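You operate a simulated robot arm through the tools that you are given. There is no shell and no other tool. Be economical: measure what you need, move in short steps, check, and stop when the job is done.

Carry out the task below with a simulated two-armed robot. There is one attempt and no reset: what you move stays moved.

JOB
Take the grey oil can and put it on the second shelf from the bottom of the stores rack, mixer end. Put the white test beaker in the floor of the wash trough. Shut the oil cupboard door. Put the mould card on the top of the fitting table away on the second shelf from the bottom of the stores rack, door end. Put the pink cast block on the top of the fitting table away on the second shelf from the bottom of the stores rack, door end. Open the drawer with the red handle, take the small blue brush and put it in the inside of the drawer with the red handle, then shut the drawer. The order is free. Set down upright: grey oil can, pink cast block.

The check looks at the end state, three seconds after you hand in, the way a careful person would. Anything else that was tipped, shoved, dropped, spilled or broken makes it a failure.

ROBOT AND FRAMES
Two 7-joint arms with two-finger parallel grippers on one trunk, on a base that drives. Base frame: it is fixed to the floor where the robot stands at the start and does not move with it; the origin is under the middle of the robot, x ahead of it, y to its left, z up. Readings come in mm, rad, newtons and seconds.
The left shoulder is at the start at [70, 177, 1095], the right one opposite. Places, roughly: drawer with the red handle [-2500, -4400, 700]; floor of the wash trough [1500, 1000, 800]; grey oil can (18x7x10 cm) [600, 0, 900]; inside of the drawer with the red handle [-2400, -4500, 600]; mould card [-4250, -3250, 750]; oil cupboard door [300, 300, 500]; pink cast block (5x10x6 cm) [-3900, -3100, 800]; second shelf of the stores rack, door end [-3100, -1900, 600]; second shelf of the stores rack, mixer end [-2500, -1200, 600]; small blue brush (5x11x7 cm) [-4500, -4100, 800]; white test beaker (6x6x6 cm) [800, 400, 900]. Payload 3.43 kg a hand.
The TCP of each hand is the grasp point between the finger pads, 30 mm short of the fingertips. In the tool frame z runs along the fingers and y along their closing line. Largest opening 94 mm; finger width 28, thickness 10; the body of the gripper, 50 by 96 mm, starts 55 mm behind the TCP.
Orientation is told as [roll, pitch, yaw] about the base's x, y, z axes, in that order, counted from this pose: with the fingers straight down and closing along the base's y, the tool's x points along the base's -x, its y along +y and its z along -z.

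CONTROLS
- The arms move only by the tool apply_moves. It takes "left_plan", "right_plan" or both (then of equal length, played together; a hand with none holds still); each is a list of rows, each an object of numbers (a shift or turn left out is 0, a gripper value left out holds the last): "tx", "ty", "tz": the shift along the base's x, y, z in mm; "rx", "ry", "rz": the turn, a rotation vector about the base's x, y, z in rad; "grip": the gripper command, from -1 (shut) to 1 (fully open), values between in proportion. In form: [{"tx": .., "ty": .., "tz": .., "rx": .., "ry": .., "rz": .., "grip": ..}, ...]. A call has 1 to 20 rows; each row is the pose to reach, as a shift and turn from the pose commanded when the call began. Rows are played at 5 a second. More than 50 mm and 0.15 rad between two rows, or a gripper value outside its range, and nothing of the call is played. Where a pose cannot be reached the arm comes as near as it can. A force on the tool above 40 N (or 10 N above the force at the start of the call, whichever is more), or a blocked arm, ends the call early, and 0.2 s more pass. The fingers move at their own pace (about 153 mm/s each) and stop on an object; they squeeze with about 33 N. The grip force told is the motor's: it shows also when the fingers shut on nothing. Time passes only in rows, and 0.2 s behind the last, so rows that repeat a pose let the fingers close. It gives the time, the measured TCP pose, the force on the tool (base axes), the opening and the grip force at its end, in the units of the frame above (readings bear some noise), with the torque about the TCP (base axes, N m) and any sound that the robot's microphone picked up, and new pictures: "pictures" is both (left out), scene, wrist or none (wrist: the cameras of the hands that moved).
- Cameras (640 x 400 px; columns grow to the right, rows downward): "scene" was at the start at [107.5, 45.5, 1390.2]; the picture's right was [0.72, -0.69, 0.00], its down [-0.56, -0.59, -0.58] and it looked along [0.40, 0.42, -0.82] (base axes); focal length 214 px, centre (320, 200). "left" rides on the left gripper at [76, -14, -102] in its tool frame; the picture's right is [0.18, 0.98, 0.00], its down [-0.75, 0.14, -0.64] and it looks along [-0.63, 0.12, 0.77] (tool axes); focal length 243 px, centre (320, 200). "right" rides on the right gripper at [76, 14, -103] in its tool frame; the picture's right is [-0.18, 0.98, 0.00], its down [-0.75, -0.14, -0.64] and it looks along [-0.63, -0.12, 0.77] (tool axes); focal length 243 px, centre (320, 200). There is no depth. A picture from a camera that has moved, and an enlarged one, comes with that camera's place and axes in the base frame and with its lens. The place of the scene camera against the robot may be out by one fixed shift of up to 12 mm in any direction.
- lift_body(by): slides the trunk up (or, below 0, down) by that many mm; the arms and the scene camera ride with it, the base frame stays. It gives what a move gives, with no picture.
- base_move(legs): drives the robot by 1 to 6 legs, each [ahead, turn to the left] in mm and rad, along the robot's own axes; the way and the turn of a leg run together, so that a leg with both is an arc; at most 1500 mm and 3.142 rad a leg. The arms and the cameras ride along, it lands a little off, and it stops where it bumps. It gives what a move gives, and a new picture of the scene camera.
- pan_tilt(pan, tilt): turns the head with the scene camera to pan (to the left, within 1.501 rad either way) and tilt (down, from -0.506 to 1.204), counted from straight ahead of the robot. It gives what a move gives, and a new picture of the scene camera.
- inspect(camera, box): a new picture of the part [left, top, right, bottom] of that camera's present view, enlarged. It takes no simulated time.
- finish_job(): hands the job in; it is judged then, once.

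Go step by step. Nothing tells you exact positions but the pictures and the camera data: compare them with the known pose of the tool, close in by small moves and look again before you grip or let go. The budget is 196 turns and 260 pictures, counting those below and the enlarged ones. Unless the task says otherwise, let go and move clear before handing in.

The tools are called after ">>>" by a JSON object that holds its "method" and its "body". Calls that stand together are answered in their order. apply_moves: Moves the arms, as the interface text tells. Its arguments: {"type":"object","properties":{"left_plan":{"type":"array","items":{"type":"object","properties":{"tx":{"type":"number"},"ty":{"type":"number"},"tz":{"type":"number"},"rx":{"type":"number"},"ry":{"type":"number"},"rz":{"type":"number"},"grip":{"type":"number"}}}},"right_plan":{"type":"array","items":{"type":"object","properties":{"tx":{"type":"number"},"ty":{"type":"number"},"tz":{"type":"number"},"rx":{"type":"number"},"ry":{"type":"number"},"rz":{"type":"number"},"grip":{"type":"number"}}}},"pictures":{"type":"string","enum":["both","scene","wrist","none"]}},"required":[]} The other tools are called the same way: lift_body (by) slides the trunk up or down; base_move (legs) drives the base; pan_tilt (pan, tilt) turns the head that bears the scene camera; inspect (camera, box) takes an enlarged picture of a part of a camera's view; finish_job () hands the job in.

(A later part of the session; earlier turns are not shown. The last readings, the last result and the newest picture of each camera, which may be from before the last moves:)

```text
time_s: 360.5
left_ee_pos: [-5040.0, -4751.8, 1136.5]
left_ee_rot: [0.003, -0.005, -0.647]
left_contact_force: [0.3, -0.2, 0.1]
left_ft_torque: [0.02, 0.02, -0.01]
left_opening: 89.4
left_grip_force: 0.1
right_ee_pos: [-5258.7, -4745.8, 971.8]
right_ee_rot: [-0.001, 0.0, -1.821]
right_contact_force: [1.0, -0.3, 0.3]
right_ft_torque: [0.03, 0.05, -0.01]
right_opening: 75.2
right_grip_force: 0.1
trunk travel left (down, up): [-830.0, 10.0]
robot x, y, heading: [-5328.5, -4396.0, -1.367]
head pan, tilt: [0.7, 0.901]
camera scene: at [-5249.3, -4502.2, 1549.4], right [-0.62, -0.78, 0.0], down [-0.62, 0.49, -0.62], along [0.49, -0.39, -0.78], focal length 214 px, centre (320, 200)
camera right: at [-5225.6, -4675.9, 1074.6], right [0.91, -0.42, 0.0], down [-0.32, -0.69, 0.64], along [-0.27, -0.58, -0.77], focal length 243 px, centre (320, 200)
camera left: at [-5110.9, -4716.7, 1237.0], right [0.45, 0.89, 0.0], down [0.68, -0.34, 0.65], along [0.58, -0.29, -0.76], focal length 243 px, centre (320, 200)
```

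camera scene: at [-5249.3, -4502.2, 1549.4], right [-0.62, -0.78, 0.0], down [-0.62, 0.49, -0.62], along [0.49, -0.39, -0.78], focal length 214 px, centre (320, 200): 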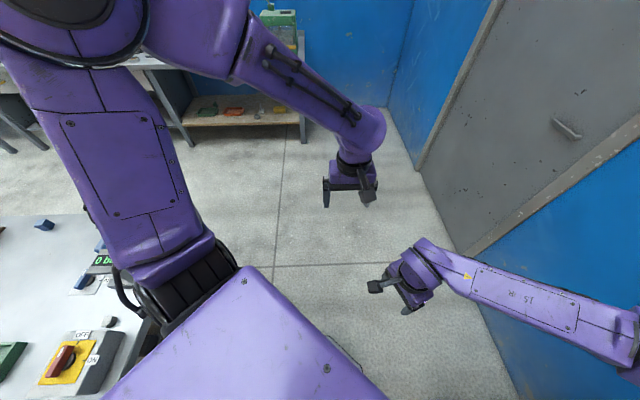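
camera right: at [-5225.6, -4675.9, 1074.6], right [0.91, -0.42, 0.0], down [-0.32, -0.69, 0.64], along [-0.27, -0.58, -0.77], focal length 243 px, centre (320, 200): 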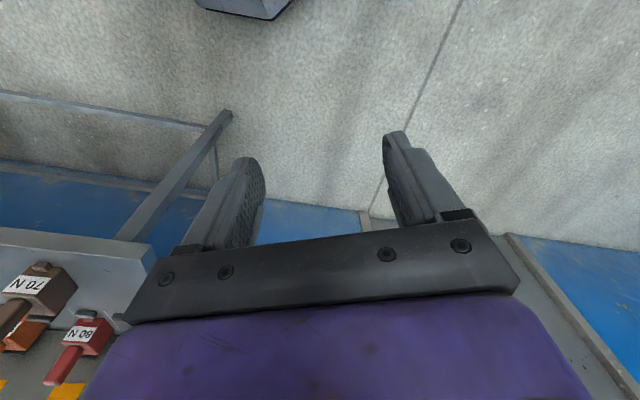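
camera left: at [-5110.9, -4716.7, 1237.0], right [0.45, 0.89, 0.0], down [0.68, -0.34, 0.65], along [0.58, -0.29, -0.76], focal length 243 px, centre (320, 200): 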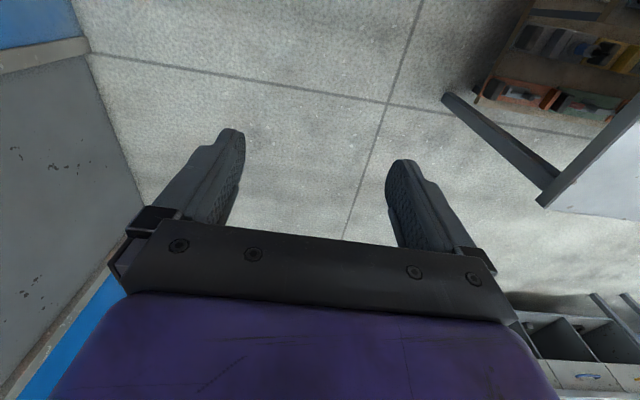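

Everything is level. Raising the right hand and driving round to the lane side, to stand in front of the brush.

>>> {"method": "apply_moves", "body": {"right_plan": [{"tz": 45}, {"tz": 90}, {"tz": 135}, {"tz": 170}], "pictures": "none"}}

>>> {"method": "base_move", "body": {"legs": [[0, 0.745], [1160, 0], [0, 1.565], [620, 0], [0, 1.57]]}}

>>> {"method": "pan_tilt", "body": {"pan": 0.0, "tilt": 0.9}}

```text
time_s: 361.5
left_ee_pos: [-5044.9, -4751.6, 1137.1]
left_ee_rot: [0.005, -0.006, -0.649]
left_contact_force: [0.4, 0.6, 0.1]
left_ft_torque: [-0.03, -0.02, -0.02]
left_opening: 89.4
left_grip_force: 0.0
right_ee_pos: [-5262.4, -4746.8, 1143.7]
right_ee_rot: [0.001, -0.003, -1.819]
right_contact_force: [-0.1, -0.7, -0.2]
right_ft_torque: [-0.02, -0.02, 0.0]
right_opening: 75.2
right_grip_force: 0.1
trunk travel left (down, up): [-830.0, 10.0]
robot x, y, heading: [-5330.3, -4400.4, -1.367]
head pan, tilt: [0.7, 0.901]
```

```text
time_s: 380.1
left_ee_pos: [-4460.7, -4531.7, 1137.2]
left_ee_rot: [0.006, -0.006, -3.097]
left_contact_force: [0.5, 0.3, 0.9]
left_ft_torque: [0.01, 0.0, -0.01]
left_opening: 89.5
left_grip_force: 0.1
right_ee_pos: [-4289.5, -4394.4, 1142.8]
right_ee_rot: [-0.001, 0.001, 2.016]
right_contact_force: [0.5, 0.1, 0.4]
right_ft_torque: [-0.01, 0.02, 0.03]
right_opening: 75.1
right_grip_force: 0.1
trunk travel left (down, up): [-830.0, 10.0]
robot x, y, heading: [-4015.8, -4618.9, 2.463]
head pan, tilt: [0.7, 0.901]
camera scene: at [-4122.0, -4596.4, 1549.6], right [-0.03, 1.0, 0.0], down [0.78, 0.02, -0.62], along [-0.62, -0.02, -0.78], focal length 214 px, centre (320, 200)
```

scene: 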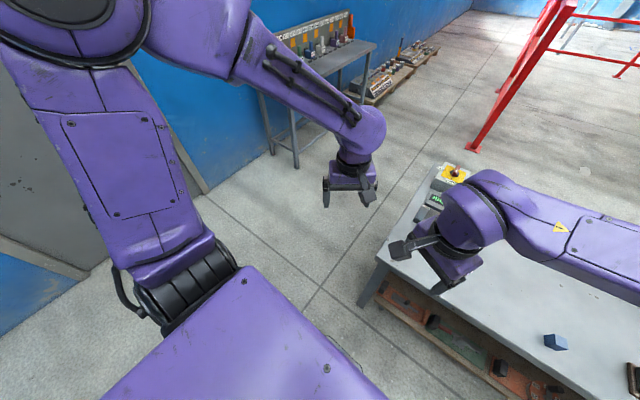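

```text
time_s: 381.1
left_ee_pos: [-4461.1, -4531.5, 1136.2]
left_ee_rot: [0.007, -0.006, -3.096]
left_contact_force: [0.1, 0.4, 0.1]
left_ft_torque: [-0.03, -0.01, -0.02]
left_opening: 89.0
left_grip_force: 0.0
right_ee_pos: [-4289.7, -4394.1, 1142.6]
right_ee_rot: [0.0, -0.002, 2.015]
right_contact_force: [0.7, -0.1, 0.8]
right_ft_torque: [0.02, 0.02, 0.02]
right_opening: 75.2
right_grip_force: 0.0
trunk travel left (down, up): [-830.0, 10.0]
robot x, y, heading: [-4011.9, -4621.4, 2.466]
head pan, tilt: [0.0, 0.901]
camera scene: at [-4105.7, -4547.6, 1549.6], right [0.62, 0.78, 0.0], down [0.61, -0.49, -0.62], along [-0.49, 0.39, -0.78], focal length 214 px, centre (320, 200)
```

scene: 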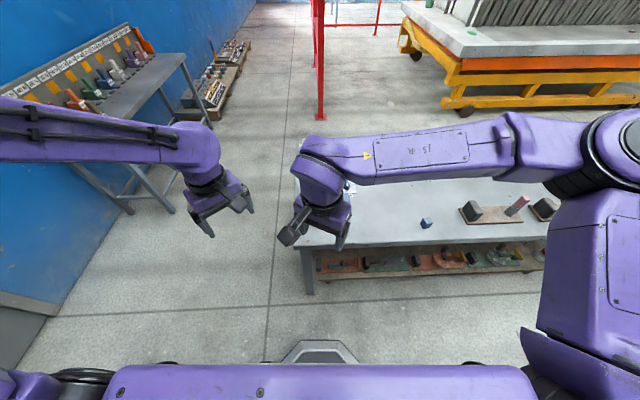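

The right hand hides the table end; moving it aside to see the brush.

>>> {"method": "apply_moves", "body": {"right_plan": [{"tx": 30, "ty": 38}, {"tx": 60, "ty": 76}, {"tx": 90, "ty": 114}, {"tx": 120, "ty": 152}, {"tx": 150, "ty": 190}], "pictures": "scene"}}

>>> {"method": "inspect", "body": {"camera": "scene", "box": [260, 140, 460, 265]}}

```text
time_s: 382.3
left_ee_pos: [-4458.8, -4529.4, 1137.2]
left_ee_rot: [0.006, -0.009, -3.096]
left_contact_force: [0.9, -0.5, 0.7]
left_ft_torque: [-0.04, 0.03, 0.02]
left_opening: 89.4
left_grip_force: 0.1
right_ee_pos: [-4136.3, -4201.6, 1141.4]
right_ee_rot: [0.002, 0.001, 2.017]
right_contact_force: [0.6, 1.1, -0.2]
right_ft_torque: [-0.02, 0.03, 0.0]
right_opening: 75.2
right_grip_force: 0.1
trunk travel left (down, up): [-830.0, 10.0]
robot x, y, heading: [-4014.2, -4618.5, 2.464]
head pan, tilt: [0.0, 0.901]
camera scene: at [-4102.4, -4545.6, 1549.7], right [0.62, 0.78, 0.0], down [0.61, -0.49, -0.62], along [-0.49, 0.39, -0.78], focal length 214 px, centre (320, 200)
```

scene: 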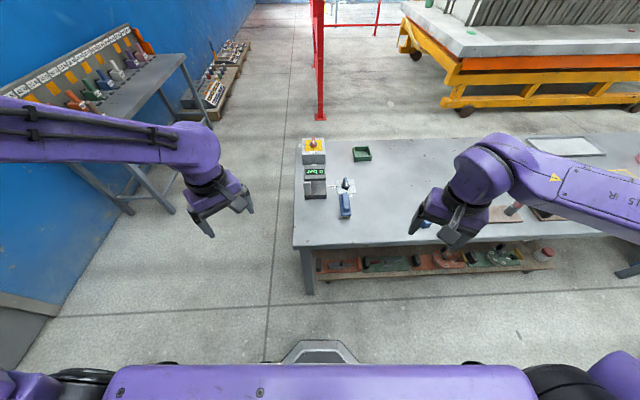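

```text
3.20 times, centred on (360, 202) of scene
camera zoom: at [-4102.4, -4545.6, 1549.7], right [0.62, 0.78, 0.0], down [0.61, -0.49, -0.62], along [-0.49, 0.39, -0.78], focal length 686 px, centre (192, 192)
```

zoom: 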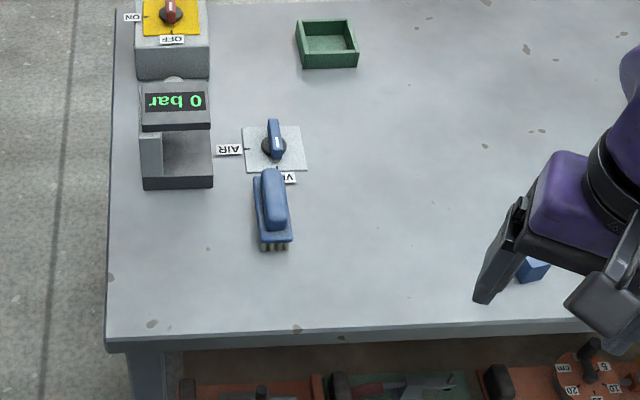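

Everything on the table is undisturbed. The brush lies at about [-4474,-4110], long axis at 147°. Moving closer, lowering, and bringing the right hand over it.

>>> {"method": "base_move", "body": {"legs": [[120, 0]]}}

>>> {"method": "lift_body", "body": {"by": -170}}

>>> {"method": "apply_moves", "body": {"right_plan": [{"tx": -40, "ty": 2, "rz": 0.1, "grip": 1}, {"tx": -80, "ty": 4, "rz": 0.2}, {"tx": -120, "ty": 6, "rz": 0.3}, {"tx": -160, "ty": 8, "rz": 0.4}, {"tx": -200, "ty": 10, "rz": 0.5}, {"tx": -243, "ty": 14, "rz": 0.55}], "pictures": "wrist"}}

```text
time_s: 383.6
left_ee_pos: [-4551.7, -4458.6, 1136.9]
left_ee_rot: [0.005, -0.008, -3.097]
left_contact_force: [-0.3, 0.9, -0.5]
left_ft_torque: [-0.02, 0.02, -0.02]
left_opening: 89.3
left_grip_force: 0.1
right_ee_pos: [-4231.7, -4128.9, 1142.0]
right_ee_rot: [0.0, -0.001, 2.017]
right_contact_force: [0.5, 0.1, 0.4]
right_ft_torque: [0.01, 0.01, -0.03]
right_opening: 75.0
right_grip_force: 0.0
trunk travel left (down, up): [-830.0, 10.0]
robot x, y, heading: [-4106.8, -4543.9, 2.47]
head pan, tilt: [0.0, 0.901]
camera scene: at [-4197.0, -4473.8, 1549.8], right [0.62, 0.78, 0.0], down [0.61, -0.49, -0.62], along [-0.49, 0.39, -0.78], focal length 214 px, centre (320, 200)
```

scene: 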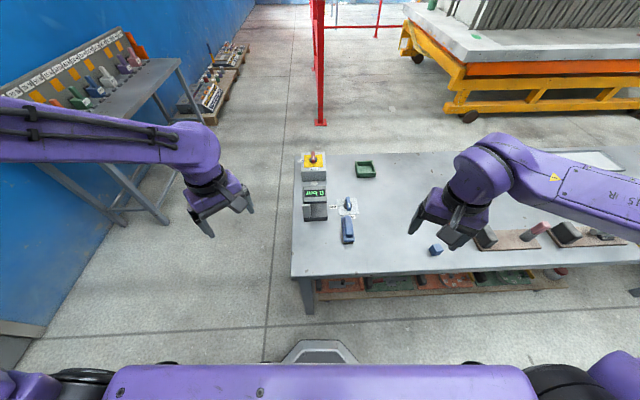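

```text
time_s: 385.5
left_ee_pos: [-4553.9, -4458.1, 966.3]
left_ee_rot: [0.007, -0.007, -3.097]
left_contact_force: [0.0, -0.3, -0.7]
left_ft_torque: [-0.02, 0.0, 0.0]
left_opening: 89.3
left_grip_force: 0.2
right_ee_pos: [-4232.0, -4128.8, 971.7]
right_ee_rot: [0.001, -0.002, 2.015]
right_contact_force: [0.1, 0.7, -0.3]
right_ft_torque: [0.01, 0.0, 0.0]
right_opening: 75.1
right_grip_force: 0.1
trunk travel left (down, up): [-660.0, 180.0]
robot x, y, heading: [-4107.8, -4545.9, 2.47]
head pan, tilt: [0.0, 0.901]
```

```text
time_s: 386.9
left_ee_pos: [-4555.3, -4458.0, 965.6]
left_ee_rot: [0.006, -0.004, -3.097]
left_contact_force: [-1.1, 0.5, 0.7]
left_ft_torque: [0.02, 0.04, 0.03]
left_opening: 89.4
left_grip_force: 0.0
right_ee_pos: [-4475.5, -4114.7, 970.0]
right_ee_rot: [-0.001, 0.002, 2.565]
right_contact_force: [-0.4, -0.4, 0.1]
right_ft_torque: [0.0, -0.04, -0.01]
right_opening: 94.1
right_grip_force: 0.1
trunk travel left (down, up): [-660.0, 180.0]
robot x, y, heading: [-4109.1, -4546.8, 2.464]
head pan, tilt: [0.0, 0.901]
camera right: at [-4418.7, -4169.3, 1073.2], right [-0.69, -0.73, 0.0], down [-0.56, 0.53, 0.64], along [-0.46, 0.44, -0.77], focal length 243 px, centre (320, 200)
```

right: 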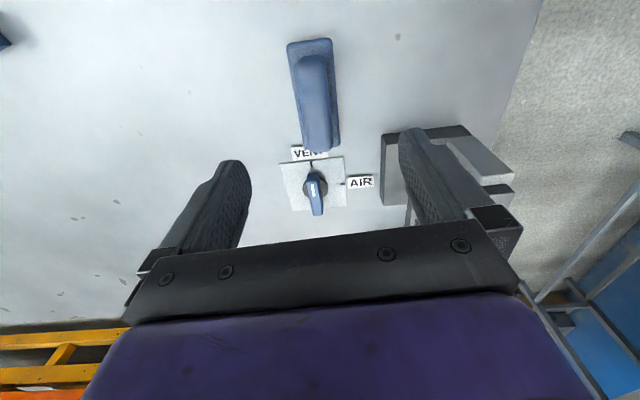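

Alignment is very good. Descending with a slightly reduced opening, to stay clear of the gauge.

>>> {"method": "apply_moves", "body": {"right_plan": [{"tx": 3, "ty": 3, "tz": -45, "grip": 0.75}, {"tx": 3, "ty": 3, "tz": -85}, {"tx": 3, "ty": 3, "tz": -115}, {"tx": 3, "ty": 3, "tz": -135}, {"tx": 3, "ty": 3, "tz": -146}], "pictures": "wrist"}}

```text
time_s: 388.1
left_ee_pos: [-4554.1, -4457.8, 967.9]
left_ee_rot: [0.009, -0.007, -3.095]
left_contact_force: [0.0, 0.1, 0.7]
left_ft_torque: [0.0, -0.01, -0.03]
left_opening: 89.2
left_grip_force: 0.2
right_ee_pos: [-4472.8, -4111.9, 824.3]
right_ee_rot: [0.001, -0.002, 2.565]
right_contact_force: [0.9, 0.1, 0.6]
right_ft_torque: [-0.04, -0.02, 0.01]
right_opening: 82.3
right_grip_force: 0.0
trunk travel left (down, up): [-660.0, 180.0]
robot x, y, heading: [-4108.3, -4545.7, 2.47]
head pan, tilt: [0.0, 0.901]
camera right: at [-4416.3, -4164.6, 927.9], right [-0.69, -0.72, 0.0], down [-0.55, 0.53, 0.64], along [-0.47, 0.44, -0.77], focal length 243 px, centre (320, 200)
```

right: 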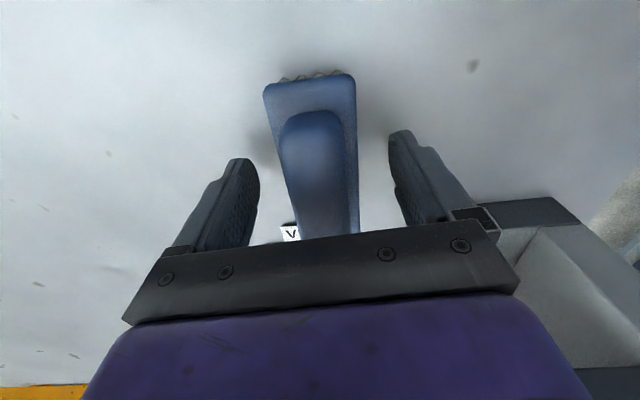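

>>> {"method": "apply_moves", "body": {"right_plan": [{"grip": 0.2}, {"grip": -1}, {"grip": -1}, {"grip": -1}, {"tz": 5}, {"tz": 30}, {"tz": 70}, {"tz": 115}, {"tz": 160}], "pictures": "wrist"}}

```text
time_s: 390.1
left_ee_pos: [-4553.1, -4457.5, 966.5]
left_ee_rot: [0.006, -0.005, -3.099]
left_contact_force: [-1.2, -0.3, 0.1]
left_ft_torque: [0.0, -0.01, -0.02]
left_opening: 89.3
left_grip_force: 0.0
right_ee_pos: [-4471.8, -4111.6, 985.3]
right_ee_rot: [-0.002, -0.001, 2.566]
right_contact_force: [-0.5, 0.1, -1.2]
right_ft_torque: [-0.03, 0.0, 0.02]
right_opening: 43.4
right_grip_force: 33.2
trunk travel left (down, up): [-660.0, 180.0]
robot x, y, heading: [-4106.3, -4543.3, 2.468]
head pan, tilt: [0.0, 0.901]
camera right: at [-4414.1, -4166.1, 1087.5], right [-0.69, -0.72, 0.0], down [-0.56, 0.53, 0.64], along [-0.47, 0.44, -0.77], focal length 243 px, centre (320, 200)
```

right: 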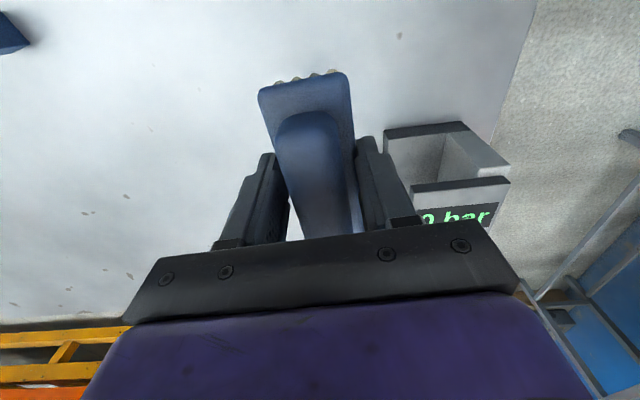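

Brush held. Now to the drawer bench: raising a bit, driving across the lane and facing the red-handled drawer.

>>> {"method": "lift_body", "body": {"by": 120}}

>>> {"method": "base_move", "body": {"legs": [[-60, 0], [0, -2.083], [1000, 0], [0, -1.005]]}}

>>> {"method": "pan_tilt", "body": {"pan": 0.2, "tilt": 0.8}}

```text
time_s: 391.6
left_ee_pos: [-4554.0, -4455.9, 1087.7]
left_ee_rot: [0.006, -0.009, -3.094]
left_contact_force: [-0.2, -0.2, 0.0]
left_ft_torque: [-0.01, -0.02, 0.0]
left_opening: 89.3
left_grip_force: 0.1
right_ee_pos: [-4470.7, -4111.2, 1104.7]
right_ee_rot: [0.001, -0.001, 2.566]
right_contact_force: [-1.0, -0.3, -1.2]
right_ft_torque: [0.0, -0.01, -0.01]
right_opening: 43.2
right_grip_force: 33.1
trunk travel left (down, up): [-780.0, 60.0]
robot x, y, heading: [-4110.3, -4539.7, 2.47]
head pan, tilt: [0.0, 0.901]
```

```text
time_s: 404.8
left_ee_pos: [-2699.8, -4298.7, 1086.7]
left_ee_rot: [0.007, -0.007, 0.085]
left_contact_force: [0.1, -0.9, -0.1]
left_ft_torque: [-0.04, 0.03, -0.01]
left_opening: 89.8
left_grip_force: 0.0
right_ee_pos: [-2770.3, -4645.2, 1105.0]
right_ee_rot: [-0.001, -0.003, -0.539]
right_contact_force: [-0.1, 0.5, -0.1]
right_ft_torque: [-0.04, 0.0, -0.01]
right_opening: 43.3
right_grip_force: 32.6
trunk travel left (down, up): [-780.0, 60.0]
robot x, y, heading: [-3149.5, -4227.0, -0.639]
head pan, tilt: [0.0, 0.901]
camera scene: at [-3040.4, -4308.8, 1499.6], right [-0.59, -0.8, 0.0], down [-0.63, 0.47, -0.62], along [0.5, -0.37, -0.78], focal length 214 px, centre (320, 200)
```

scene: 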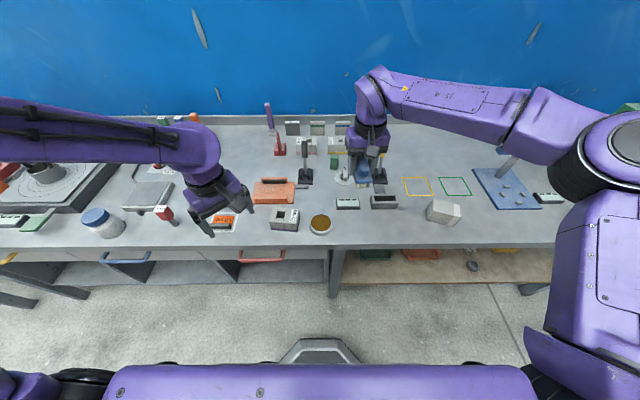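

```text
time_s: 405.6
left_ee_pos: [-2701.6, -4298.3, 1087.6]
left_ee_rot: [0.006, -0.005, 0.082]
left_contact_force: [0.1, 0.4, 0.0]
left_ft_torque: [-0.03, 0.01, 0.03]
left_opening: 89.4
left_grip_force: 0.0
right_ee_pos: [-2769.9, -4645.6, 1103.5]
right_ee_rot: [-0.001, -0.001, -0.537]
right_contact_force: [0.7, -0.1, -1.2]
right_ft_torque: [0.0, -0.03, 0.0]
right_opening: 43.4
right_grip_force: 33.1
trunk travel left (down, up): [-780.0, 60.0]
robot x, y, heading: [-3146.0, -4225.4, -0.638]
head pan, tilt: [0.201, 0.799]
camera scene: at [-3028.4, -4298.6, 1507.5], right [-0.42, -0.91, 0.0], down [-0.65, 0.3, -0.7], along [0.63, -0.29, -0.72], focal length 214 px, centre (320, 200)
```

scene: 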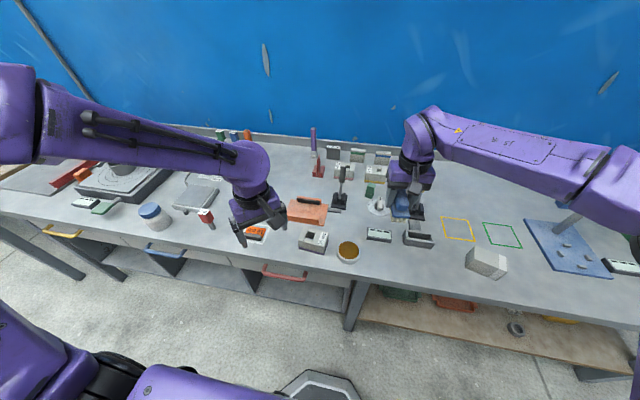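

The red handle is at about [-2630,-4327, ~700-730]. I'll retract the right hand with the brush, and turn and tilt the left hand so its fingers can hook the handle.

>>> {"method": "apply_moves", "body": {"left_plan": [{"rz": 0.14, "grip": 1}, {"rz": 0.28}, {"rz": 0.42}, {"rz": 0.56}, {"rz": 0.7}, {"rz": 0.85}], "right_plan": [{"tx": -30, "ty": 23}, {"tx": -60, "ty": 46}, {"tx": -90, "ty": 68}, {"tx": -120, "ty": 90}, {"tx": -150, "ty": 112}, {"tx": -185, "ty": 137}], "pictures": "none"}}

>>> {"method": "lift_body", "body": {"by": -200}}

>>> {"method": "apply_moves", "body": {"left_plan": [{"rx": -0.078, "ry": -0.105}, {"rx": -0.156, "ry": -0.21}, {"rx": -0.234, "ry": -0.315}, {"rx": -0.312, "ry": -0.42}, {"rx": -0.39, "ry": -0.525}, {"rx": -0.467, "ry": -0.63}], "pictures": "wrist"}}

```text
time_s: 407.0
left_ee_pos: [-2701.0, -4297.4, 1088.2]
left_ee_rot: [0.004, -0.007, 0.936]
left_contact_force: [-0.4, 0.8, -0.7]
left_ft_torque: [0.0, -0.04, 0.04]
left_opening: 94.1
left_grip_force: 0.0
right_ee_pos: [-2957.4, -4508.4, 1104.1]
right_ee_rot: [-0.001, -0.002, -0.538]
right_contact_force: [0.0, 0.0, -1.4]
right_ft_torque: [0.0, -0.07, -0.02]
right_opening: 43.4
right_grip_force: 33.1
trunk travel left (down, up): [-780.0, 60.0]
robot x, y, heading: [-3146.8, -4226.0, -0.633]
head pan, tilt: [0.201, 0.799]
```

```text
time_s: 409.1
left_ee_pos: [-2701.2, -4297.1, 888.8]
left_ee_rot: [0.001, -0.008, 0.936]
left_contact_force: [5.8, 2.0, 26.5]
left_ft_torque: [-0.98, -1.01, 0.35]
left_opening: 93.9
left_grip_force: 0.0
right_ee_pos: [-2956.2, -4507.3, 905.4]
right_ee_rot: [0.0, -0.002, -0.538]
right_contact_force: [0.3, -0.4, -0.8]
right_ft_torque: [0.02, -0.01, -0.01]
right_opening: 43.4
right_grip_force: 32.8
trunk travel left (down, up): [-580.0, 260.0]
robot x, y, heading: [-3150.7, -4230.8, -0.633]
head pan, tilt: [0.201, 0.799]
```

```text
time_s: 410.5
left_ee_pos: [-2635.7, -4308.2, 903.3]
left_ee_rot: [-0.583, -0.001, 0.926]
left_contact_force: [-0.9, 0.1, 0.2]
left_ft_torque: [-0.01, 0.01, -0.03]
left_opening: 94.1
left_grip_force: 0.0
left hand out of reach, approached as far as the arm can: row 3, 4, 5, 6
right_ee_pos: [-2955.3, -4508.9, 904.5]
right_ee_rot: [-0.003, 0.0, -0.538]
right_contact_force: [0.5, 1.2, -1.5]
right_ft_torque: [-0.03, -0.01, 0.0]
right_opening: 43.4
right_grip_force: 32.6
trunk travel left (down, up): [-580.0, 260.0]
robot x, y, heading: [-3149.8, -4225.3, -0.641]
head pan, tilt: [0.201, 0.799]
camera left: at [-2716.5, -4342.5, 995.5], right [-0.77, 0.35, -0.54], down [0.08, 0.88, 0.46], along [0.64, 0.31, -0.7], focal length 243 px, centre (320, 200)
```

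left: 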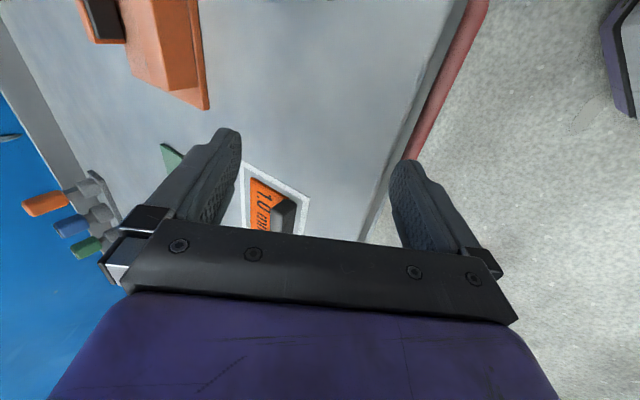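

The handle bar is at z≈798, just outside the bench edge. I'll lift the left hand, back the robot 150 mm for room, and increase the hand's tilt.

>>> {"method": "apply_moves", "body": {"left_plan": [{"tz": 40}, {"tz": 80}], "pictures": "none"}}

>>> {"method": "base_move", "body": {"legs": [[-150, 0]]}}

>>> {"method": "apply_moves", "body": {"left_plan": [{"rx": -0.078, "ry": -0.105}, {"rx": -0.156, "ry": -0.21}, {"rx": -0.23, "ry": -0.31}, {"tx": 20, "ty": -15, "rx": -0.23, "ry": -0.31}], "pictures": "wrist"}}

```text
time_s: 411.1
left_ee_pos: [-2634.3, -4308.9, 981.6]
left_ee_rot: [-0.581, -0.001, 0.924]
left_contact_force: [0.1, -0.9, -0.4]
left_ft_torque: [0.05, 0.0, 0.01]
left_opening: 94.0
left_grip_force: 0.0
right_ee_pos: [-2956.9, -4507.7, 904.0]
right_ee_rot: [0.0, -0.002, -0.537]
right_contact_force: [-0.3, -0.3, -0.8]
right_ft_torque: [0.01, 0.0, -0.01]
right_opening: 43.5
right_grip_force: 33.8
trunk travel left (down, up): [-580.0, 260.0]
robot x, y, heading: [-3150.3, -4230.0, -0.644]
head pan, tilt: [0.201, 0.799]
```

```text
time_s: 412.5
left_ee_pos: [-2754.4, -4218.2, 982.2]
left_ee_rot: [-0.581, -0.001, 0.929]
left_contact_force: [0.4, -0.2, 0.3]
left_ft_torque: [-0.02, 0.02, 0.01]
left_opening: 94.1
left_grip_force: 0.0
right_ee_pos: [-3074.1, -4418.6, 903.3]
right_ee_rot: [-0.002, -0.001, -0.535]
right_contact_force: [0.1, 0.6, -1.0]
right_ft_torque: [0.02, -0.02, -0.01]
right_opening: 43.3
right_grip_force: 33.6
trunk travel left (down, up): [-580.0, 260.0]
robot x, y, heading: [-3272.2, -4139.1, -0.639]
head pan, tilt: [0.201, 0.799]
camera scene: at [-3148.7, -4208.8, 1307.6], right [-0.42, -0.91, 0.0], down [-0.65, 0.3, -0.7], along [0.63, -0.29, -0.72], focal length 214 px, centre (320, 200)
```

scene: 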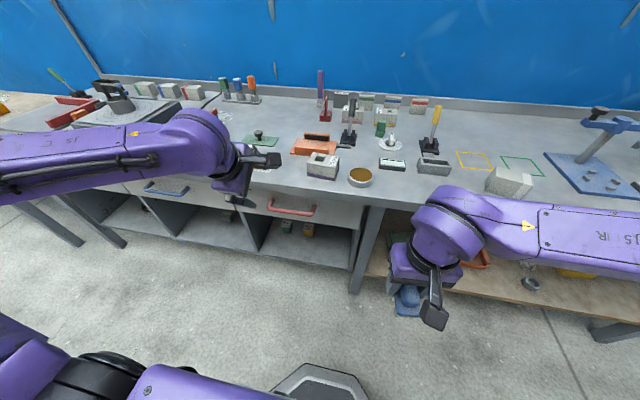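

```text
time_s: 413.5
left_ee_pos: [-2742.3, -4200.1, 977.1]
left_ee_rot: [-0.892, 0.011, 0.88]
left_contact_force: [-0.2, 0.8, -0.9]
left_ft_torque: [-0.04, 0.02, 0.0]
left_opening: 93.8
left_grip_force: 0.1
left hand out of reach, approached as far as the arm can: row 1, 2, 3, 4
right_ee_pos: [-3076.6, -4416.4, 905.9]
right_ee_rot: [-0.004, -0.004, -0.535]
right_contact_force: [0.0, 0.8, -1.2]
right_ft_torque: [-0.07, 0.0, -0.02]
right_opening: 43.4
right_grip_force: 32.8
trunk travel left (down, up): [-580.0, 260.0]
robot x, y, heading: [-3267.4, -4135.9, -0.641]
head pan, tilt: [0.201, 0.799]
camera left: at [-2844.7, -4213.6, 1051.1], right [-0.6, 0.25, -0.76], down [0.03, 0.96, 0.29], along [0.8, 0.15, -0.58], focal length 243 px, centre (320, 200)
```

left: 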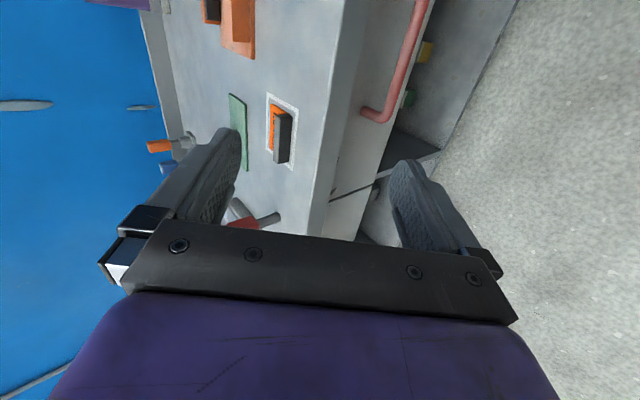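

Handle resolved: bar at z≈770, 590 mm ahead, 208 mm to the left. Bringing the tilted hand in line just in front of it with a 40 mm opening.

>>> {"method": "apply_moves", "body": {"left_plan": [{"ty": -16, "tz": -33, "grip": -0.15}, {"ty": -32, "tz": -66}, {"ty": -48, "tz": -99}, {"ty": -63, "tz": -132}], "pictures": "wrist"}}

```text
time_s: 414.7
left_ee_pos: [-2760.8, -4308.3, 1086.2]
left_ee_rot: [-1.438, -0.223, 0.811]
left_contact_force: [0.3, 1.3, 1.1]
left_ft_torque: [-0.01, 0.0, -0.06]
left_opening: 40.1
left_grip_force: 0.0
left hand out of reach, approached as far as the arm can: row 1, 2, 3
right_ee_pos: [-3073.5, -4415.9, 904.9]
right_ee_rot: [-0.006, 0.001, -0.537]
right_contact_force: [0.3, 0.4, -0.1]
right_ft_torque: [-0.05, -0.01, 0.03]
right_opening: 43.1
right_grip_force: 32.8
trunk travel left (down, up): [-580.0, 260.0]
robot x, y, heading: [-3270.7, -4141.5, -0.636]
head pan, tilt: [0.201, 0.799]
stopped in row 4 (left hand): the arm was blocked; the commanded pose is now the measured one
camera left: at [-2889.3, -4298.1, 1093.8], right [-0.07, 0.12, -0.99], down [0.04, 0.99, 0.11], along [1.0, -0.03, -0.07], focal length 243 px, centre (320, 200)
```

left: 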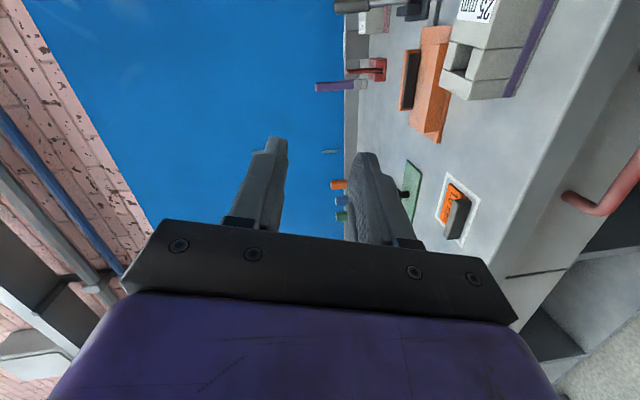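

The arm settled with the hand pointing forward and closing vertically — actually ideal for the bar. I'll lower the trunk so that it comes level with the handle.

>>> {"method": "lift_body", "body": {"by": -312}}

>>> {"method": "inspect", "body": {"camera": "left", "box": [0, 0, 640, 400]}}

```text
time_s: 417.8
left_ee_pos: [-2762.7, -4314.7, 773.1]
left_ee_rot: [-1.436, -0.228, 0.807]
left_contact_force: [-0.5, 0.2, 0.2]
left_ft_torque: [0.04, 0.0, -0.02]
left_opening: 39.9
left_grip_force: 0.0
right_ee_pos: [-3075.3, -4419.8, 591.2]
right_ee_rot: [0.0, -0.001, -0.537]
right_contact_force: [-0.2, -0.6, -0.6]
right_ft_torque: [-0.01, 0.03, -0.03]
right_opening: 43.1
right_grip_force: 32.7
trunk travel left (down, up): [-268.0, 572.0]
robot x, y, heading: [-3270.9, -4141.3, -0.632]
head pan, tilt: [0.201, 0.799]
```

```text
1.00 times, centred on (320, 200) of left
camera zoom: at [-2890.6, -4302.9, 781.7], right [-0.07, 0.12, -0.99], down [0.04, 0.99, 0.12], along [1.0, -0.03, -0.07], focal length 243 px, centre (320, 200)
```

zoom: 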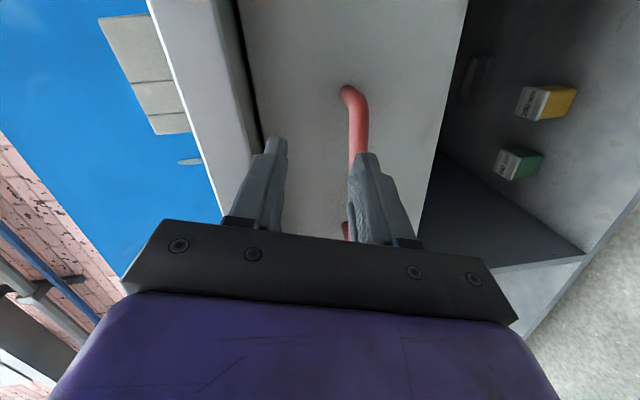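

The bar is ~30 mm below the finger centreline, at z≈740 and 614 mm ahead. Lowering and advancing to straddle it.

>>> {"method": "apply_moves", "body": {"left_plan": [{"tz": -16}, {"tz": -32}, {"tx": 24, "ty": -17, "tz": -32}, {"tx": 48, "ty": -35, "tz": -32}, {"tx": 70, "ty": -51, "tz": -32}], "pictures": "wrist"}}

```text
time_s: 419.0
left_ee_pos: [-2691.8, -4364.1, 740.6]
left_ee_rot: [-1.431, -0.229, 0.806]
left_contact_force: [-4.4, 2.6, -9.0]
left_ft_torque: [-0.08, 0.17, 0.08]
left_opening: 45.4
left_grip_force: 4.8
right_ee_pos: [-3075.2, -4419.4, 592.3]
right_ee_rot: [0.0, 0.002, -0.537]
right_contact_force: [-0.1, 0.1, -0.4]
right_ft_torque: [0.01, -0.01, 0.0]
right_opening: 43.4
right_grip_force: 32.8
trunk travel left (down, up): [-268.0, 572.0]
robot x, y, heading: [-3269.7, -4136.5, -0.635]
head pan, tilt: [0.201, 0.799]
camera left: at [-2820.7, -4353.1, 747.8], right [-0.07, 0.12, -0.99], down [0.04, 0.99, 0.12], along [1.0, -0.03, -0.08], focal length 243 px, centre (320, 200)
```

left: 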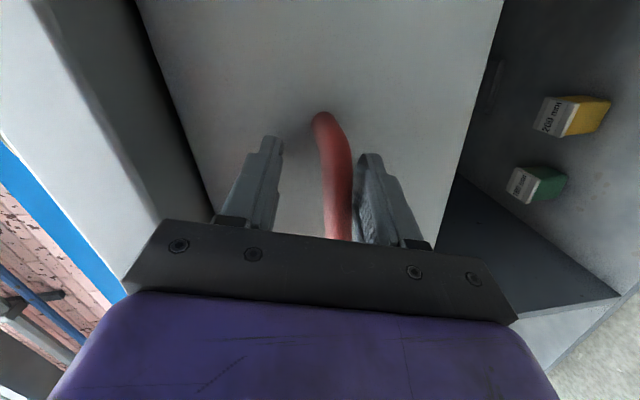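

The bar is between the fingers. Closing on it, then backing the base slowly to pull the drawer open.

>>> {"method": "apply_moves", "body": {"left_plan": [{"grip": -0.6}, {"grip": -1}, {"grip": -1}], "pictures": "none"}}

>>> {"method": "base_move", "body": {"legs": [[-120, 0]]}}

```text
time_s: 419.5
left_ee_pos: [-2691.9, -4362.5, 730.7]
left_ee_rot: [-1.413, -0.224, 0.805]
left_contact_force: [-0.1, 2.9, -14.8]
left_ft_torque: [-1.92, 0.07, 0.42]
left_opening: 29.1
left_grip_force: 33.2
right_ee_pos: [-3073.1, -4419.8, 591.9]
right_ee_rot: [-0.003, 0.003, -0.536]
right_contact_force: [-0.6, 0.4, -1.2]
right_ft_torque: [0.0, 0.04, 0.0]
right_opening: 43.0
right_grip_force: 32.6
trunk travel left (down, up): [-268.0, 572.0]
robot x, y, heading: [-3272.3, -4139.0, -0.628]
head pan, tilt: [0.201, 0.799]
stopped in row 2 (left hand): the force on the tool passed its limit (the readings are from after the stop); the commanded pose is now the measured one
```

```text
time_s: 420.8
left_ee_pos: [-2788.9, -4293.0, 732.2]
left_ee_rot: [-1.415, -0.226, 0.803]
left_contact_force: [-1.4, -0.6, -25.9]
left_ft_torque: [-1.89, 0.01, 0.25]
left_opening: 29.4
left_grip_force: 45.6
right_ee_pos: [-3171.5, -4349.1, 590.3]
right_ee_rot: [-0.002, 0.004, -0.537]
right_contact_force: [-0.1, 0.3, -1.3]
right_ft_torque: [0.04, 0.02, 0.01]
right_opening: 43.2
right_grip_force: 32.6
trunk travel left (down, up): [-268.0, 572.0]
robot x, y, heading: [-3365.0, -4066.0, -0.636]
head pan, tilt: [0.201, 0.799]
camera scene: at [-3243.1, -4138.1, 995.0], right [-0.42, -0.91, 0.0], down [-0.65, 0.3, -0.69], along [0.63, -0.29, -0.72], focal length 214 px, centre (320, 200)
```

scene: 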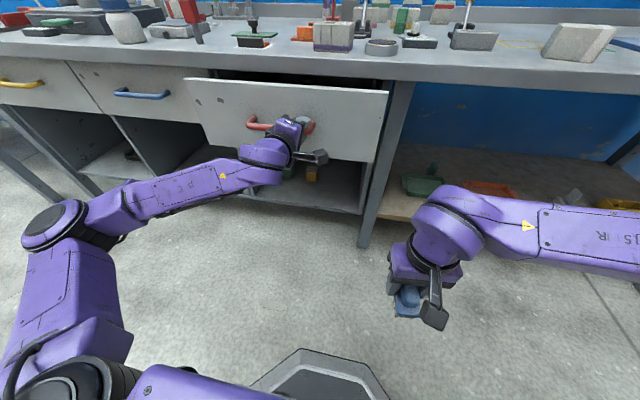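

The drawer is coming out. Pulling another 140 mm.

>>> {"method": "base_move", "body": {"legs": [[-140, 0]]}}

```text
time_s: 422.1
left_ee_pos: [-2899.5, -4213.2, 731.4]
left_ee_rot: [-1.413, -0.227, 0.8]
left_contact_force: [-1.2, -1.1, -17.6]
left_ft_torque: [-2.0, -0.04, 0.24]
left_opening: 29.0
left_grip_force: 45.2
right_ee_pos: [-3280.5, -4266.6, 591.9]
right_ee_rot: [-0.001, 0.001, -0.536]
right_contact_force: [0.7, 0.4, -1.0]
right_ft_torque: [-0.01, 0.02, -0.01]
right_opening: 43.1
right_grip_force: 33.1
trunk travel left (down, up): [-268.0, 572.0]
robot x, y, heading: [-3472.7, -3984.9, -0.637]
head pan, tilt: [0.201, 0.799]
camera scene: at [-3353.6, -4057.2, 995.2], right [-0.42, -0.91, 0.0], down [-0.65, 0.3, -0.7], along [0.63, -0.29, -0.72], focal length 214 px, centre (320, 200)
```

scene: 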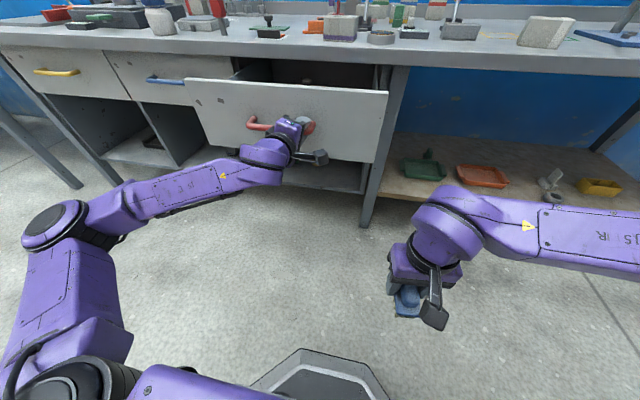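

The drawer is open ~260 mm. Releasing the handle, backing clear, raising the trunk, and then moving in with the brush.

>>> {"method": "apply_moves", "body": {"left_plan": [{"grip": -0.3}, {"grip": 0.1}, {"grip": 0.1}], "pictures": "none"}}

>>> {"method": "base_move", "body": {"legs": [[-80, 0]]}}

>>> {"method": "lift_body", "body": {"by": 330}}

```text
time_s: 422.9
left_ee_pos: [-2899.9, -4212.0, 732.3]
left_ee_rot: [-1.417, -0.226, 0.801]
left_contact_force: [0.3, -0.2, 0.1]
left_ft_torque: [0.01, 0.0, -0.01]
left_opening: 51.7
left_grip_force: 0.0
right_ee_pos: [-3281.8, -4266.0, 591.5]
right_ee_rot: [0.0, 0.0, -0.537]
right_contact_force: [0.1, 0.4, -0.3]
right_ft_torque: [0.02, 0.05, 0.01]
right_opening: 43.2
right_grip_force: 32.9
trunk travel left (down, up): [-268.0, 572.0]
robot x, y, heading: [-3477.6, -3984.7, -0.632]
head pan, tilt: [0.201, 0.799]
```

```text
time_s: 423.9
left_ee_pos: [-2966.5, -4166.5, 733.1]
left_ee_rot: [-1.416, -0.228, 0.799]
left_contact_force: [-0.3, 0.5, -0.5]
left_ft_torque: [0.0, 0.01, -0.02]
left_opening: 51.6
left_grip_force: 0.1
right_ee_pos: [-3346.7, -4220.5, 593.0]
right_ee_rot: [0.001, -0.001, -0.538]
right_contact_force: [0.1, -0.3, -0.3]
right_ft_torque: [-0.04, 0.01, -0.01]
right_opening: 43.3
right_grip_force: 32.5
trunk travel left (down, up): [-268.0, 572.0]
robot x, y, heading: [-3537.9, -3936.8, -0.637]
head pan, tilt: [0.201, 0.799]
camera scene: at [-3419.9, -4009.3, 995.6], right [-0.42, -0.91, 0.0], down [-0.65, 0.3, -0.7], along [0.63, -0.29, -0.72], focal length 214 px, centre (320, 200)
```

scene: 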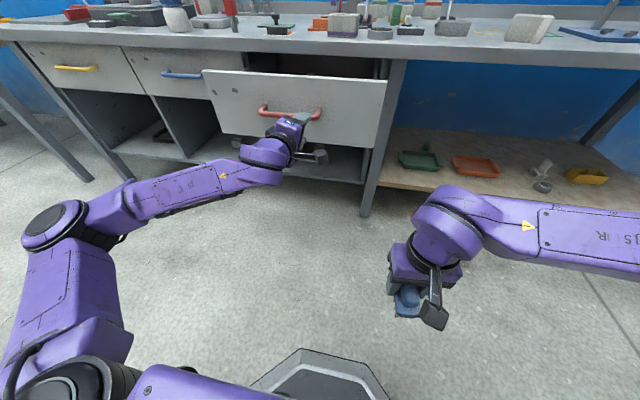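

```text
time_s: 427.2
left_ee_pos: [-2964.7, -4166.1, 1063.3]
left_ee_rot: [-1.416, -0.227, 0.799]
left_contact_force: [0.6, 0.2, 0.2]
left_ft_torque: [0.02, 0.01, -0.01]
left_opening: 51.6
left_grip_force: 0.1
right_ee_pos: [-3347.1, -4220.4, 921.8]
right_ee_rot: [0.0, 0.001, -0.541]
right_contact_force: [0.1, -0.1, -1.1]
right_ft_torque: [0.01, -0.02, -0.03]
right_opening: 43.1
right_grip_force: 33.1
trunk travel left (down, up): [-598.0, 242.0]
robot x, y, heading: [-3540.3, -3939.6, -0.64]
head pan, tilt: [0.201, 0.799]
```

Moving the left hand further left, driving forward 210 mm, then the right hand over the open drawer.

>>> {"method": "apply_moves", "body": {"left_plan": [{"tx": 18, "ty": 24}, {"tx": 36, "ty": 48}, {"tx": 54, "ty": 72}, {"tx": 72, "ty": 97}, {"tx": 89, "ty": 121}], "pictures": "none"}}

>>> {"method": "base_move", "body": {"legs": [[210, 0]]}}

>>> {"method": "apply_moves", "body": {"right_plan": [{"tx": 45, "ty": -5}, {"tx": 90, "ty": -9}, {"tx": 135, "ty": -14}, {"tx": 180, "ty": -18}, {"tx": 225, "ty": -23}, {"tx": 270, "ty": -28}, {"tx": 312, "ty": -32}, {"tx": 354, "ty": -36}]}}

```text
time_s: 428.4
left_ee_pos: [-2874.8, -4045.3, 1062.9]
left_ee_rot: [-1.414, -0.227, 0.798]
left_contact_force: [0.7, 0.8, 0.4]
left_ft_torque: [0.02, -0.01, -0.01]
left_opening: 51.8
left_grip_force: 0.0
right_ee_pos: [-3347.2, -4220.6, 922.9]
right_ee_rot: [-0.002, -0.001, -0.539]
right_contact_force: [0.0, 0.0, -1.3]
right_ft_torque: [0.01, -0.02, 0.0]
right_opening: 43.5
right_grip_force: 33.1
trunk travel left (down, up): [-598.0, 242.0]
robot x, y, heading: [-3540.1, -3936.5, -0.642]
head pan, tilt: [0.201, 0.799]
```

```text
time_s: 430.0
left_ee_pos: [-2707.3, -4174.3, 1062.9]
left_ee_rot: [-1.416, -0.226, 0.794]
left_contact_force: [0.3, -1.3, -0.2]
left_ft_torque: [0.01, 0.02, 0.0]
left_opening: 51.7
left_grip_force: 0.0
right_ee_pos: [-3180.5, -4346.3, 921.1]
right_ee_rot: [0.0, 0.001, -0.545]
right_contact_force: [-0.7, 0.3, -0.6]
right_ft_torque: [0.01, 0.06, 0.01]
right_opening: 43.2
right_grip_force: 32.9
trunk travel left (down, up): [-598.0, 242.0]
robot x, y, heading: [-3375.9, -4063.3, -0.647]
head pan, tilt: [0.201, 0.799]
camera scene: at [-3252.0, -4135.1, 1325.4], right [-0.43, -0.9, 0.0], down [-0.65, 0.31, -0.7], along [0.63, -0.3, -0.72], focal length 214 px, centre (320, 200)
```

scene: 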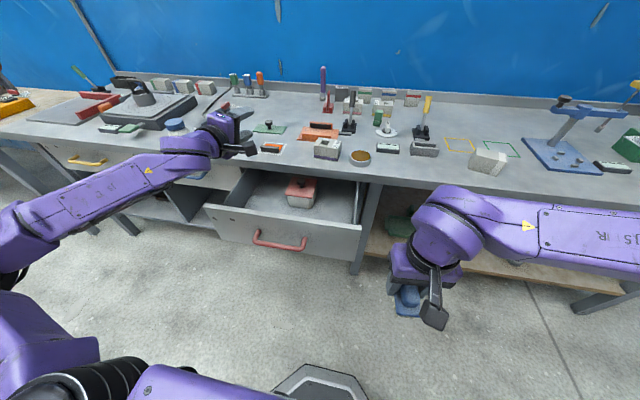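

```text
time_s: 431.8
left_ee_pos: [-2710.0, -4174.9, 1063.1]
left_ee_rot: [-1.415, -0.229, 0.794]
left_contact_force: [0.3, -0.2, 0.3]
left_ft_torque: [0.02, -0.02, 0.07]
left_opening: 51.9
left_grip_force: 0.1
right_ee_pos: [-2881.7, -4375.7, 921.5]
right_ee_rot: [-0.001, 0.002, -0.545]
right_contact_force: [0.8, -0.2, -0.9]
right_ft_torque: [0.01, 0.04, 0.01]
right_opening: 43.4
right_grip_force: 33.0
right hand out of reach, approached as far as the arm can: row 7, 8
trunk travel left (down, up): [-598.0, 242.0]
robot x, y, heading: [-3374.6, -4062.1, -0.639]
head pan, tilt: [0.201, 0.799]
camera scene: at [-3253.3, -4135.2, 1325.6], right [-0.43, -0.9, 0.0], down [-0.65, 0.31, -0.7], along [0.63, -0.3, -0.72], focal length 214 px, centre (320, 200)
camera right: at [-2938.1, -4324.4, 1024.0], right [0.67, 0.75, 0.0], down [0.57, -0.51, 0.64], along [0.48, -0.43, -0.77], focal length 243 px, centre (320, 200)
```

scene: 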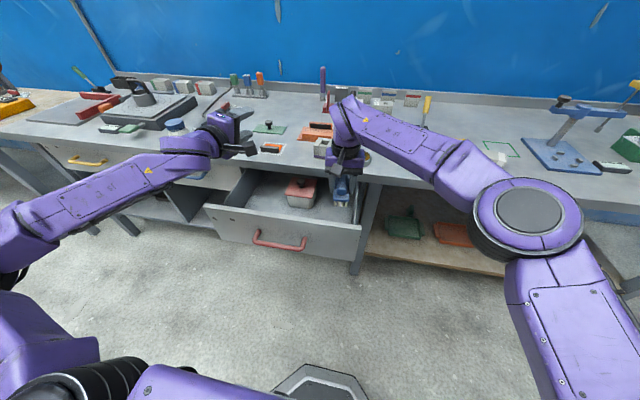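
right: 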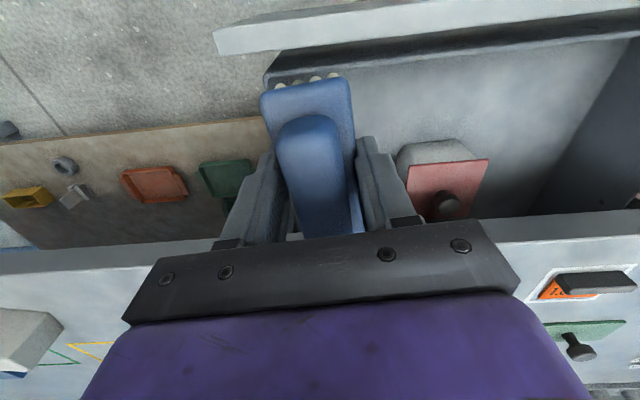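

The brush is over the drawer, which already holds a lidded box in the middle; there's ~150 mm free between it and the right wall. Moving 50 mm forward, shifting 38 mm left, and lowering partway.

>>> {"method": "base_move", "body": {"legs": [[50, 0]]}}

>>> {"method": "apply_moves", "body": {"right_plan": [{"tx": 11, "ty": 15}, {"tx": 23, "ty": 31}, {"tx": 23, "ty": 31, "tz": -40}, {"tx": 23, "ty": 31, "tz": -80}, {"tx": 23, "ty": 31, "tz": -110}], "pictures": "wrist"}}

```text
time_s: 432.7
left_ee_pos: [-2670.7, -4202.5, 1063.1]
left_ee_rot: [-1.418, -0.229, 0.795]
left_contact_force: [0.8, -0.7, 0.3]
left_ft_torque: [-0.01, 0.01, 0.0]
left_opening: 51.9
left_grip_force: 0.0
right_ee_pos: [-2842.8, -4405.4, 922.7]
right_ee_rot: [-0.001, 0.0, -0.544]
right_contact_force: [-0.6, 0.2, -1.3]
right_ft_torque: [-0.02, 0.05, -0.02]
right_opening: 43.2
right_grip_force: 33.3
trunk travel left (down, up): [-598.0, 242.0]
robot x, y, heading: [-3335.4, -4095.8, -0.645]
head pan, tilt: [0.201, 0.799]
camera scene: at [-3214.7, -4163.2, 1325.7], right [-0.43, -0.9, 0.0], down [-0.65, 0.31, -0.7], along [0.63, -0.3, -0.72], focal length 214 px, centre (320, 200)
```

scene: 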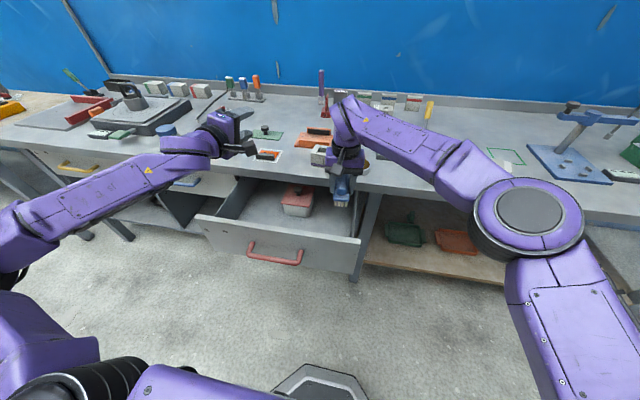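

```text
time_s: 433.9
left_ee_pos: [-2667.6, -4204.5, 1062.0]
left_ee_rot: [-1.416, -0.226, 0.794]
left_contact_force: [0.2, -0.3, -0.1]
left_ft_torque: [0.0, -0.01, -0.05]
left_opening: 51.4
left_grip_force: 0.2
right_ee_pos: [-2818.5, -4374.0, 811.0]
right_ee_rot: [-0.002, 0.0, -0.544]
right_contact_force: [0.5, -0.3, -1.8]
right_ft_torque: [0.0, 0.02, -0.04]
right_opening: 43.1
right_grip_force: 33.6
right hand out of reach, approached as far as the arm can: row 2
trunk travel left (down, up): [-598.0, 242.0]
robot x, y, heading: [-3340.4, -4094.8, -0.64]
head pan, tilt: [0.201, 0.799]
camera right: at [-2874.8, -4322.6, 912.9], right [0.67, 0.75, 0.0], down [0.57, -0.51, 0.64], along [0.48, -0.43, -0.77], focal length 243 px, centre (320, 200)
```

right: 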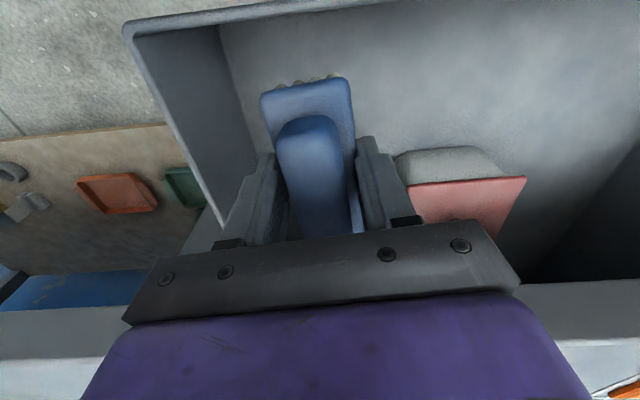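

Brush is inside the drawer walls, clear of the box. Lowering to the drawer floor.

>>> {"method": "apply_moves", "body": {"right_plan": [{"tz": -25}, {"tz": -45}, {"tz": -58}, {"tz": -66}, {"tz": -74}, {"tz": -80}, {"tz": -86}, {"tz": -92}], "pictures": "none"}}

```text
time_s: 435.7
left_ee_pos: [-2669.6, -4201.8, 1063.0]
left_ee_rot: [-1.414, -0.226, 0.793]
left_contact_force: [-0.4, 0.1, 0.3]
left_ft_torque: [-0.01, 0.02, 0.01]
left_opening: 51.7
left_grip_force: 0.1
right_ee_pos: [-2818.0, -4373.9, 719.8]
right_ee_rot: [-0.002, 0.001, -0.546]
right_contact_force: [1.2, 0.8, -0.6]
right_ft_torque: [0.04, 0.01, -0.01]
right_opening: 43.3
right_grip_force: 32.8
trunk travel left (down, up): [-598.0, 242.0]
robot x, y, heading: [-3334.4, -4092.1, -0.644]
head pan, tilt: [0.201, 0.799]
```

>>> {"method": "apply_moves", "body": {"right_plan": [{"tx": 6, "ty": -4}, {"tx": 12, "ty": -9, "tz": -6}, {"tx": 12, "ty": -9, "tz": -12}, {"tx": 12, "ty": -9, "tz": -18}, {"tx": 12, "ty": -9, "tz": -24}, {"tx": 12, "ty": -9, "tz": -30}, {"tx": 12, "ty": -9, "tz": -36}], "pictures": "wrist"}}

```text
time_s: 437.3
left_ee_pos: [-2668.4, -4203.5, 1063.5]
left_ee_rot: [-1.416, -0.226, 0.795]
left_contact_force: [0.0, 0.0, 0.1]
left_ft_torque: [-0.04, 0.0, -0.01]
left_opening: 51.5
left_grip_force: 0.1
right_ee_pos: [-2814.0, -4382.3, 701.5]
right_ee_rot: [-0.001, -0.001, -0.545]
right_contact_force: [-0.5, 0.2, -0.8]
right_ft_torque: [0.01, 0.01, 0.04]
right_opening: 43.4
right_grip_force: 32.9
right hand out of reach, approached as far as the arm can: row 2, 3, 4, 5, 6, 7
trunk travel left (down, up): [-598.0, 242.0]
robot x, y, heading: [-3332.4, -4091.5, -0.647]
head pan, tilt: [0.201, 0.799]
camera right: at [-2871.2, -4329.5, 804.3], right [0.67, 0.75, 0.0], down [0.57, -0.51, 0.64], along [0.48, -0.43, -0.77], focal length 243 px, centre (320, 200)
```

right: 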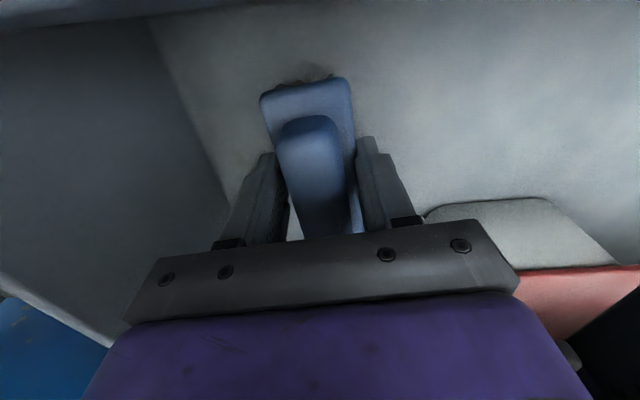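

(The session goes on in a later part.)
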